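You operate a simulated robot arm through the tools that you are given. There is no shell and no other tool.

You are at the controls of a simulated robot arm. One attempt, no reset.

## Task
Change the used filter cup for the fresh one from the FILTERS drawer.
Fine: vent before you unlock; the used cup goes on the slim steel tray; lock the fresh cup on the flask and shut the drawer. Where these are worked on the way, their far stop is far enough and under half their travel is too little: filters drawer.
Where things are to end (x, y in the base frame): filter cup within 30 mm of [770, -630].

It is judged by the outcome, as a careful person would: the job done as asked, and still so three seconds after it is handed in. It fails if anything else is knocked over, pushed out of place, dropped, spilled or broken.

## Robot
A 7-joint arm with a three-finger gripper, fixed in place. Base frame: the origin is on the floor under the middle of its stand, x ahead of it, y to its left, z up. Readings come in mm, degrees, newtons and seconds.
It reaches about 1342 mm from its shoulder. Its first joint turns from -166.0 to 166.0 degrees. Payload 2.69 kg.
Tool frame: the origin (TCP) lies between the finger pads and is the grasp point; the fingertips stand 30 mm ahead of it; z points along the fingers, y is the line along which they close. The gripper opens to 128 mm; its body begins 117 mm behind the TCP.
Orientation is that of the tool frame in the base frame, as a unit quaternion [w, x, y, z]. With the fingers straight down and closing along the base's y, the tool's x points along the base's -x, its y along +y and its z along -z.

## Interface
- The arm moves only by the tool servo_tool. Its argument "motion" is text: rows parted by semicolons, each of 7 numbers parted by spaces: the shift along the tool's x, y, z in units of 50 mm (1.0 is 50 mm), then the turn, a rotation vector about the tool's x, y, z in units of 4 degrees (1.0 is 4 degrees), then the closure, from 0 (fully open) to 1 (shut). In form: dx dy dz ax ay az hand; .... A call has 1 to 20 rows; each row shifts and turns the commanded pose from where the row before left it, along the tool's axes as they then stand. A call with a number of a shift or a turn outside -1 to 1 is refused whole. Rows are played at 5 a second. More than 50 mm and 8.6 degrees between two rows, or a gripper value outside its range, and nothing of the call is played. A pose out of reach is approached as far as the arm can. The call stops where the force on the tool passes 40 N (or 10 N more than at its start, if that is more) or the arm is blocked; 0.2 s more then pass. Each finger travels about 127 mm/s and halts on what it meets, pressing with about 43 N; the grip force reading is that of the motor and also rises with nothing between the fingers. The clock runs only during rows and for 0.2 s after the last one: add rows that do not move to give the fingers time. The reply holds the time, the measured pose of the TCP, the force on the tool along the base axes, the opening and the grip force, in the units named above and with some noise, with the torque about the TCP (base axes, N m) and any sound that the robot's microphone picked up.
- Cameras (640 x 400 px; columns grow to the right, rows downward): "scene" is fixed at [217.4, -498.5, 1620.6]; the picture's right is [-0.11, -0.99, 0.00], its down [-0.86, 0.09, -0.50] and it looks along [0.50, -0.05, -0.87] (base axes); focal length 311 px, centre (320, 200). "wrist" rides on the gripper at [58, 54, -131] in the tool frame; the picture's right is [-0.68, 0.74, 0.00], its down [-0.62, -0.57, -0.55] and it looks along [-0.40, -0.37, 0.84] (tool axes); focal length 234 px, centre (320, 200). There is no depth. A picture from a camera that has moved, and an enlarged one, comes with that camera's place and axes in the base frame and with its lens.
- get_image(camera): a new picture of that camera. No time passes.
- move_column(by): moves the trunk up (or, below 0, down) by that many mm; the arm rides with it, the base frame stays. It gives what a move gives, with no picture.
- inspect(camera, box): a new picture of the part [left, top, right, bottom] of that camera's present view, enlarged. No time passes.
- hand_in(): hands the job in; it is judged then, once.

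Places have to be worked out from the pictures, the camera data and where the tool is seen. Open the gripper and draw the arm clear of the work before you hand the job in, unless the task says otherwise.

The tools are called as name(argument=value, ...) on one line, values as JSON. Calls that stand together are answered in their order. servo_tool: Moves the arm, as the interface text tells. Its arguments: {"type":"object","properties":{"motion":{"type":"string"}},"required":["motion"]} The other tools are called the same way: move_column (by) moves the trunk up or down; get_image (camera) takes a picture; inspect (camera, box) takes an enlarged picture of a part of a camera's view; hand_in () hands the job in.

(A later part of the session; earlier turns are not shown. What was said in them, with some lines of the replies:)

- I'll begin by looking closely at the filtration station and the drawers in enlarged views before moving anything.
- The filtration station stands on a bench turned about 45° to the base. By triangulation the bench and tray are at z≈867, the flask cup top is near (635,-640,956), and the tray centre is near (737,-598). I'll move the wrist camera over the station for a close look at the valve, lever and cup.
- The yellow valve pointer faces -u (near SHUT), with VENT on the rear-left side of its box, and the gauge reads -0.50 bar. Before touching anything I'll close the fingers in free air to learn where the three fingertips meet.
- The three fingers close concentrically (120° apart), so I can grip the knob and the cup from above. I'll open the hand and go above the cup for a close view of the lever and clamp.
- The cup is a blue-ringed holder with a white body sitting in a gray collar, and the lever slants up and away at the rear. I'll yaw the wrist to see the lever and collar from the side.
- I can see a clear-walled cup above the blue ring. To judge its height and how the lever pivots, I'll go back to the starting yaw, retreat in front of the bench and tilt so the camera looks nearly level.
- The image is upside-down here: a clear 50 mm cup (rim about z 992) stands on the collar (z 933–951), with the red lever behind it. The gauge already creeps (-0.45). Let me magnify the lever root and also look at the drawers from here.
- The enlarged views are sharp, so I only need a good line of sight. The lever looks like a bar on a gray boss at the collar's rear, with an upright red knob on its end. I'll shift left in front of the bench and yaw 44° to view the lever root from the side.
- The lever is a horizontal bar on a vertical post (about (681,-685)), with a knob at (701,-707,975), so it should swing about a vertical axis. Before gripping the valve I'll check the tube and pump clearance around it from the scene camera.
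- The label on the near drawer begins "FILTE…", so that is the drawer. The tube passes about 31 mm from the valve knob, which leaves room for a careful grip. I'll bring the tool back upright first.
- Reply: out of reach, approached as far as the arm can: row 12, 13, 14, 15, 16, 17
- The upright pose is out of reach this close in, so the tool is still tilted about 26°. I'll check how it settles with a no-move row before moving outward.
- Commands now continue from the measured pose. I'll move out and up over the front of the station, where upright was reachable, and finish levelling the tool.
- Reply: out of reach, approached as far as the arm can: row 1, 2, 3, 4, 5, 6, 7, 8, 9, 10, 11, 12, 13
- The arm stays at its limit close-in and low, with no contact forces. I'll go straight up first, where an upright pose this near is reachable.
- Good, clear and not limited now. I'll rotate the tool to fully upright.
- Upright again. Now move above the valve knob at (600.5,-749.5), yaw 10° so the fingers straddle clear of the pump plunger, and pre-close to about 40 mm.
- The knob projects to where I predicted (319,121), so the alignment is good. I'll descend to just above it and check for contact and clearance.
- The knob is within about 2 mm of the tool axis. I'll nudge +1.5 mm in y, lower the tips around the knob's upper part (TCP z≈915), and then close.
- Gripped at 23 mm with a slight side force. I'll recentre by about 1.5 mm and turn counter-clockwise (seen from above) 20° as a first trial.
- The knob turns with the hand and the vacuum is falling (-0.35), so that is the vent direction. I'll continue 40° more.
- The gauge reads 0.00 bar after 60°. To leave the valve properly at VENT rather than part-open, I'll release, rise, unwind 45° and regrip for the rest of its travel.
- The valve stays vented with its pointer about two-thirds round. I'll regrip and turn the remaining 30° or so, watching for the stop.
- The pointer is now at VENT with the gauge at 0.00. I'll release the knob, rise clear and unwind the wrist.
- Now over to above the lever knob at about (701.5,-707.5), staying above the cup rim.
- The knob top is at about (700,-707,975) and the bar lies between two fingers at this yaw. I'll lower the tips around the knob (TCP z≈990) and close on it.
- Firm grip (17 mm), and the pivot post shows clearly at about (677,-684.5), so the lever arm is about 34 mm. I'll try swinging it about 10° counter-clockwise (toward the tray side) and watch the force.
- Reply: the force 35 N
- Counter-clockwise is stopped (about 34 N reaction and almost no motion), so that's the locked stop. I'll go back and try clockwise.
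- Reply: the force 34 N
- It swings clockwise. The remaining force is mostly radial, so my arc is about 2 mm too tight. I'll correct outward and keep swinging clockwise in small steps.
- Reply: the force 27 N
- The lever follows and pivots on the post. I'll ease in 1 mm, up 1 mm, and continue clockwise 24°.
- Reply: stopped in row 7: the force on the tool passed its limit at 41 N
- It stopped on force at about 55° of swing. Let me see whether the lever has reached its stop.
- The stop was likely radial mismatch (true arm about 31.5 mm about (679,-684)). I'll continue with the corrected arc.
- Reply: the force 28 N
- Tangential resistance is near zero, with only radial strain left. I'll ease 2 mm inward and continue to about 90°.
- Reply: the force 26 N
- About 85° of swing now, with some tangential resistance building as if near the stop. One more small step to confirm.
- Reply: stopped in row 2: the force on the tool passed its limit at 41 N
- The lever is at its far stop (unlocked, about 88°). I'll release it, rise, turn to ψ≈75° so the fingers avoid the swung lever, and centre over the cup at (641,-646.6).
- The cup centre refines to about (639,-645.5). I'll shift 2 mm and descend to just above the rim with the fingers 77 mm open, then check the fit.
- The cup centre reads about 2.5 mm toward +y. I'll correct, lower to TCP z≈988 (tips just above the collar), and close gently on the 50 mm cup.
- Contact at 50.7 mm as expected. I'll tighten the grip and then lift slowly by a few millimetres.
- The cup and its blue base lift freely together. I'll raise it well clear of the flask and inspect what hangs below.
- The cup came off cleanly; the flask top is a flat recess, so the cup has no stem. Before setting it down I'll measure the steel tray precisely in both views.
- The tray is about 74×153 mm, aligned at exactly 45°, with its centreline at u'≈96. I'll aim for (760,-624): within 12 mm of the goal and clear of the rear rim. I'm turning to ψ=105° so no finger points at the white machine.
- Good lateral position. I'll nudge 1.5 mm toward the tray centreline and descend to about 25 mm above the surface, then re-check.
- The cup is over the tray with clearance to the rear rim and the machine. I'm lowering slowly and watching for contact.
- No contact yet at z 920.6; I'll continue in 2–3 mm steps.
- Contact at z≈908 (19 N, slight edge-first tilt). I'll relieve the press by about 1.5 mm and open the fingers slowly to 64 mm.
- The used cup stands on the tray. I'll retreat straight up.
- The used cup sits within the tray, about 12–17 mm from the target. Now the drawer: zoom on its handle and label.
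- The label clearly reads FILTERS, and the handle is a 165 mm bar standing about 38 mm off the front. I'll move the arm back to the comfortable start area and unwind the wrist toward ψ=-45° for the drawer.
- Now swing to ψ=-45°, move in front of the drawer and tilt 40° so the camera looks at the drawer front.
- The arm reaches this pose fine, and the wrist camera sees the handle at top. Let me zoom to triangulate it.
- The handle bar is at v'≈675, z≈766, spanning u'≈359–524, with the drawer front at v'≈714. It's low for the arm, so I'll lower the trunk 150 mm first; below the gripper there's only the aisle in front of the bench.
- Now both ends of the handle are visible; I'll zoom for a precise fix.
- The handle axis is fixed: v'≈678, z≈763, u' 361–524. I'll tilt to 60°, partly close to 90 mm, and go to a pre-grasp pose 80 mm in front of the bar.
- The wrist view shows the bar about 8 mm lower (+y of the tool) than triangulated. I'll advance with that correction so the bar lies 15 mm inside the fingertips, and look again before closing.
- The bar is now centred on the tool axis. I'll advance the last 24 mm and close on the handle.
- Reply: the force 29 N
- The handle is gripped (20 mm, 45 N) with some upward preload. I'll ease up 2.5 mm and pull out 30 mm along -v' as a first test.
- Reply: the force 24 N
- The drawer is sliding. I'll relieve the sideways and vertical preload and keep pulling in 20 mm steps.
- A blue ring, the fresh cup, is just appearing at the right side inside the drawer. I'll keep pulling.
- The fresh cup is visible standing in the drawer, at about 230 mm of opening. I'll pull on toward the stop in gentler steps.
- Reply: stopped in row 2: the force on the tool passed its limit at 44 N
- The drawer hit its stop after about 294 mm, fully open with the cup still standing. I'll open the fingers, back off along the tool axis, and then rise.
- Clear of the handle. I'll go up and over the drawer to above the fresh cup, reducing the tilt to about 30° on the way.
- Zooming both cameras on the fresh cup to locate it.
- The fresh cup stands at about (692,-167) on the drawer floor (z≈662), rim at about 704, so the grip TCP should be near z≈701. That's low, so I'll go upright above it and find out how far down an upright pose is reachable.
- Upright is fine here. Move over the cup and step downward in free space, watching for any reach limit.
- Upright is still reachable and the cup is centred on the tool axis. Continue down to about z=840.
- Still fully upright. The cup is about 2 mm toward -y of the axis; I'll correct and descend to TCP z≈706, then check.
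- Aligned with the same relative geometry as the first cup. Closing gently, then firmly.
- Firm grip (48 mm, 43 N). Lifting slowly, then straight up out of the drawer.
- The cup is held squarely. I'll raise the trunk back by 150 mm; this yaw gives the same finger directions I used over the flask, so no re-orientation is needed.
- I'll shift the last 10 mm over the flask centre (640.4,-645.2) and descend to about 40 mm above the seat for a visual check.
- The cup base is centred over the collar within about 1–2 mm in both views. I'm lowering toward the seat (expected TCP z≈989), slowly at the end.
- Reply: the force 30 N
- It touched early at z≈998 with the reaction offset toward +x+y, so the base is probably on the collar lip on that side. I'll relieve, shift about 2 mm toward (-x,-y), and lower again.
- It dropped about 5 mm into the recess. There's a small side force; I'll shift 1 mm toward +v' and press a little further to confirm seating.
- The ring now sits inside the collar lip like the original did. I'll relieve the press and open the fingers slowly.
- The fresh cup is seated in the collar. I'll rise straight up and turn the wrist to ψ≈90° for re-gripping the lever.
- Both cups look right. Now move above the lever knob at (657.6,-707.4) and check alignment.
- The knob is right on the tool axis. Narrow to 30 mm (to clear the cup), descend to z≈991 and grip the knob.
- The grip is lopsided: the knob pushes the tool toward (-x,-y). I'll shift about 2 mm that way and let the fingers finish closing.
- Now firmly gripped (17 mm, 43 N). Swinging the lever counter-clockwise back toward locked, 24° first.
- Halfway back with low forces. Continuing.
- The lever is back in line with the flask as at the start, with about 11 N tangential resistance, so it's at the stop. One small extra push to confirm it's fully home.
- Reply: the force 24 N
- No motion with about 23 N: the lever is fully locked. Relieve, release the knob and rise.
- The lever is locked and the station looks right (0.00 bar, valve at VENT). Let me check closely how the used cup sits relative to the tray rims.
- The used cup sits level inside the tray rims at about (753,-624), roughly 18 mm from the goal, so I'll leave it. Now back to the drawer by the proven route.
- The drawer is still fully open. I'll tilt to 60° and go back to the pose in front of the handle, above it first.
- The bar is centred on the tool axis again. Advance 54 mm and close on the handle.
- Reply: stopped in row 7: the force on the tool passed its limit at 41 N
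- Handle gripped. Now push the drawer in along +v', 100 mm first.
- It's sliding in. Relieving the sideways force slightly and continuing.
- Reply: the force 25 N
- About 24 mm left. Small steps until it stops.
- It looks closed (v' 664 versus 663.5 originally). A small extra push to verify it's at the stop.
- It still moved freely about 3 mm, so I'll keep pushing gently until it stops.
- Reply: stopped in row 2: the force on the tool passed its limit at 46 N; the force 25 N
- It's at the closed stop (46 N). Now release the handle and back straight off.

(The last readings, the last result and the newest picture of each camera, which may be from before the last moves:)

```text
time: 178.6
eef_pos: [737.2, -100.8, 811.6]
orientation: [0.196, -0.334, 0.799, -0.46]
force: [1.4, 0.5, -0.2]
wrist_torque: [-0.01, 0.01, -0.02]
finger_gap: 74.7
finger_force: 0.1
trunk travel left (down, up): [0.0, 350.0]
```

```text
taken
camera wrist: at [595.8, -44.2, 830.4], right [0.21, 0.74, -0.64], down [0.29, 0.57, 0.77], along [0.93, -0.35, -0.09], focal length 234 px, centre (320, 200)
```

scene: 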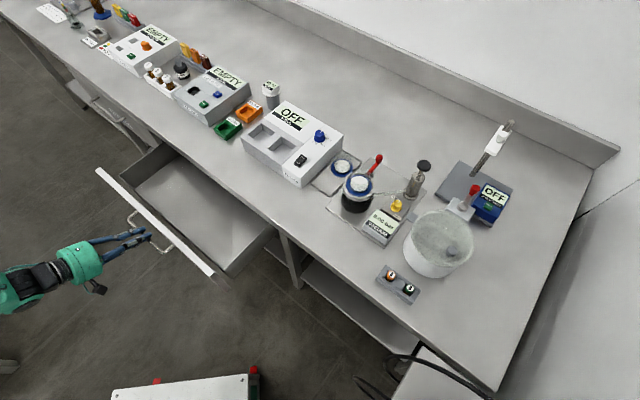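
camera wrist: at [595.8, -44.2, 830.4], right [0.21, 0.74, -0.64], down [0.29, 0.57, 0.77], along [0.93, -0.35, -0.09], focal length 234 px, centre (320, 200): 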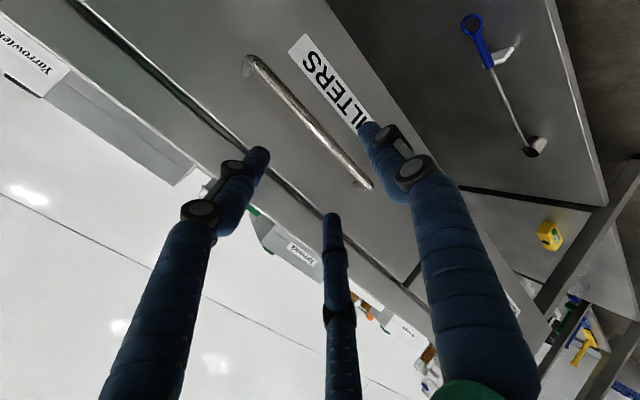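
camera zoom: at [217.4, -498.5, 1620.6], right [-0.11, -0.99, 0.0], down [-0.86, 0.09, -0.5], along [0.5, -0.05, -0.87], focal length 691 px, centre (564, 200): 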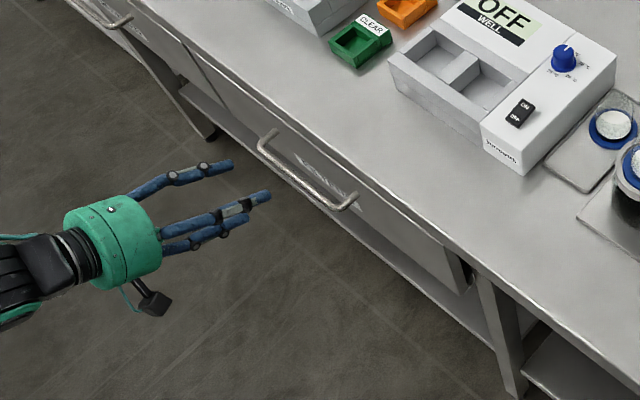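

The drawer is shut, with the handle back at its original place. I'll open the hand fully, withdraw further and raise the trunk back to its starting height.

servo_tool(motion="0 0 -0.6 0 0 0 0.2; 0 0 -0.6 0 0 0 0; 0 0 0 0 0 0 0; 0 0 0 0 0 0 0")

move_column(by=150)

get_image(camera="scene")

inspect(camera="scene", box=[310, 130, 450, 270])

inspect(camera="scene", box=[160, 140, 310, 290])

```text
time: 179.6
eef_pos: [700.9, -62.7, 842.8]
orientation: [0.194, -0.334, 0.799, -0.46]
force: [1.2, 0.1, -0.9]
wrist_torque: [0.0, -0.03, 0.04]
finger_gap: 128.3
finger_force: 0.0
trunk travel left (down, up): [0.0, 350.0]
```

```text
time: 181.3
eef_pos: [697.9, -63.4, 991.6]
orientation: [0.194, -0.334, 0.799, -0.461]
force: [-0.1, 1.2, 0.5]
wrist_torque: [-0.02, 0.02, 0.0]
finger_gap: 128.2
finger_force: 0.0
trunk travel left (down, up): [-150.0, 200.0]
```

```text
taken
```

scene: 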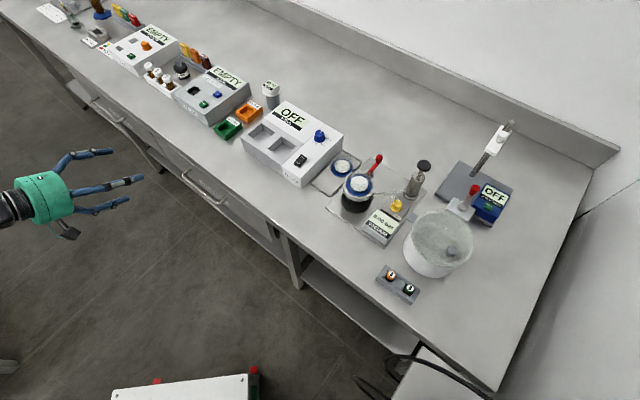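

```text
2.86 times, centred on (380, 200) of scene
camera zoom: at [217.4, -498.5, 1620.6], right [-0.11, -0.99, 0.0], down [-0.86, 0.09, -0.5], along [0.5, -0.05, -0.87], focal length 888 px, centre (149, 200)
```

zoom: 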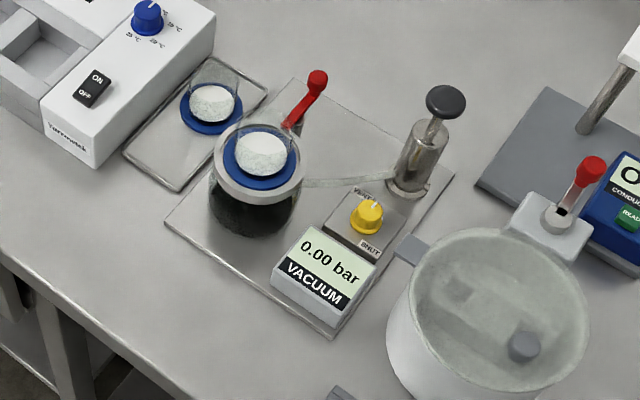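

```text
2.67 times, centred on (235, 215) of scene
camera zoom: at [217.4, -498.5, 1620.6], right [-0.11, -0.99, 0.0], down [-0.86, 0.09, -0.5], along [0.5, -0.05, -0.87], focal length 829 px, centre (547, 160)
```

zoom: 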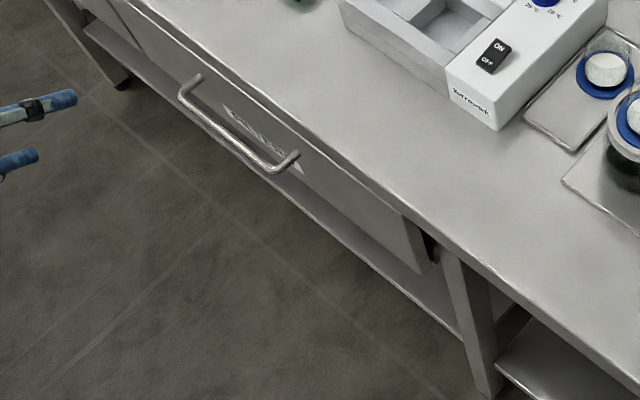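

Everything looks as intended. One last close look at the locked cup and lever before handing in.

inspect(camera="scene", box=[330, 145, 390, 205])

```text
6.67 times, centred on (360, 175) of scene
camera zoom: at [217.4, -498.5, 1620.6], right [-0.11, -0.99, 0.0], down [-0.86, 0.09, -0.5], along [0.5, -0.05, -0.87], focal length 2072 px, centre (53, 367)
```

zoom: 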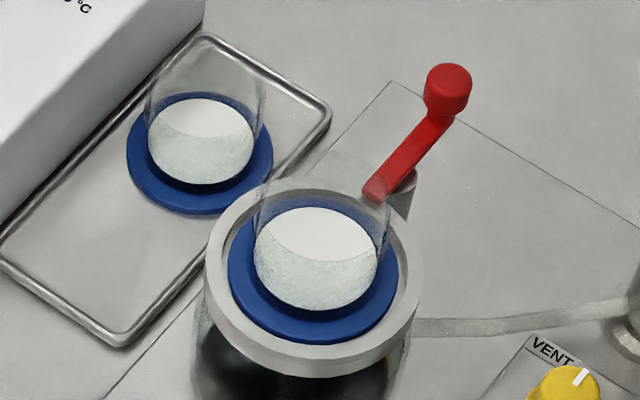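

To be sure the cup is fully seated, I'll take exactly the same view I took of the original seated cup and compare.

inspect(camera="scene", box=[335, 150, 385, 200])

inspect(camera="scene", box=[330, 145, 440, 250])

```text
8.00 times, centred on (360, 175) of scene
camera zoom: at [217.4, -498.5, 1620.6], right [-0.11, -0.99, 0.0], down [-0.86, 0.09, -0.5], along [0.5, -0.05, -0.87], focal length 2486 px, centre (0, 400)
```

zoom: 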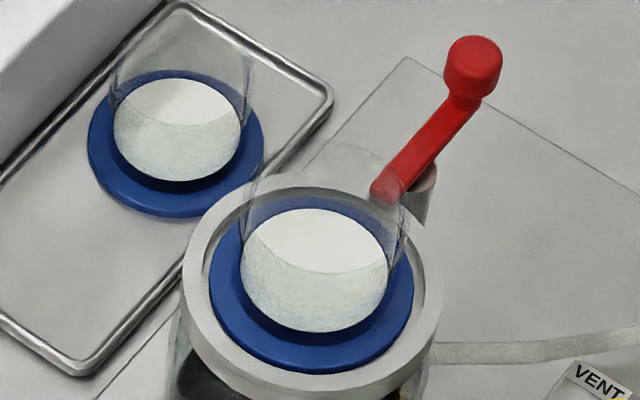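

```text
3.81 times, centred on (385, 198) of scene
camera zoom: at [217.4, -498.5, 1620.6], right [-0.11, -0.99, 0.0], down [-0.86, 0.09, -0.5], along [0.5, -0.05, -0.87], focal length 1184 px, centre (72, 210)
```

zoom: 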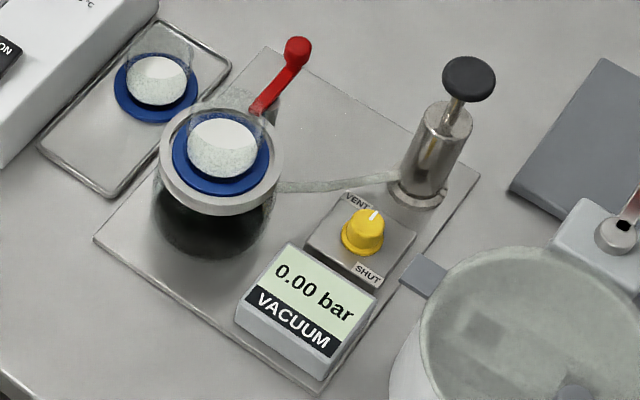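

The fresh cup's ring and disc fall within 1–2 px of where the original cup sat, and the lever tip is back at its initial locked pixel. The used cup is on the tray, the valve is vented at 0.00 bar, the drawer is shut, and the arm is clear with the hand open. Handing in.

hand_in()

```text
The job is handed in.
```

The used filter cup is off the flask, and the fresh one from the FILTERS drawer is locked on in its place. The job has been handed in; I don't have the verdict.

- **Vent:** I turned the valve to VENT and the gauge read 0.00 bar before I touched the lever. The valve is still at VENT.
- **Used cup:** it is on the slim steel tray at about (753, -624), roughly 18 mm from the [770, -630] target. It sits close to one of the tray's side rims but looks level.
- **Fresh cup:** it first caught on the collar lip, so I shifted it about 2 mm and it dropped in. It now sits within a pixel or two of where the old cup was in the same camera view.
- **Lever:** I swung it back until it hit its locked stop.
- **Drawer:** I pulled it out to its stop (about 294 mm) and then pushed it in until it stopped. The handle is back where it started.

From the scene camera, nothing else on the bench looked disturbed. The gripper is open and the arm is clear of the bench.
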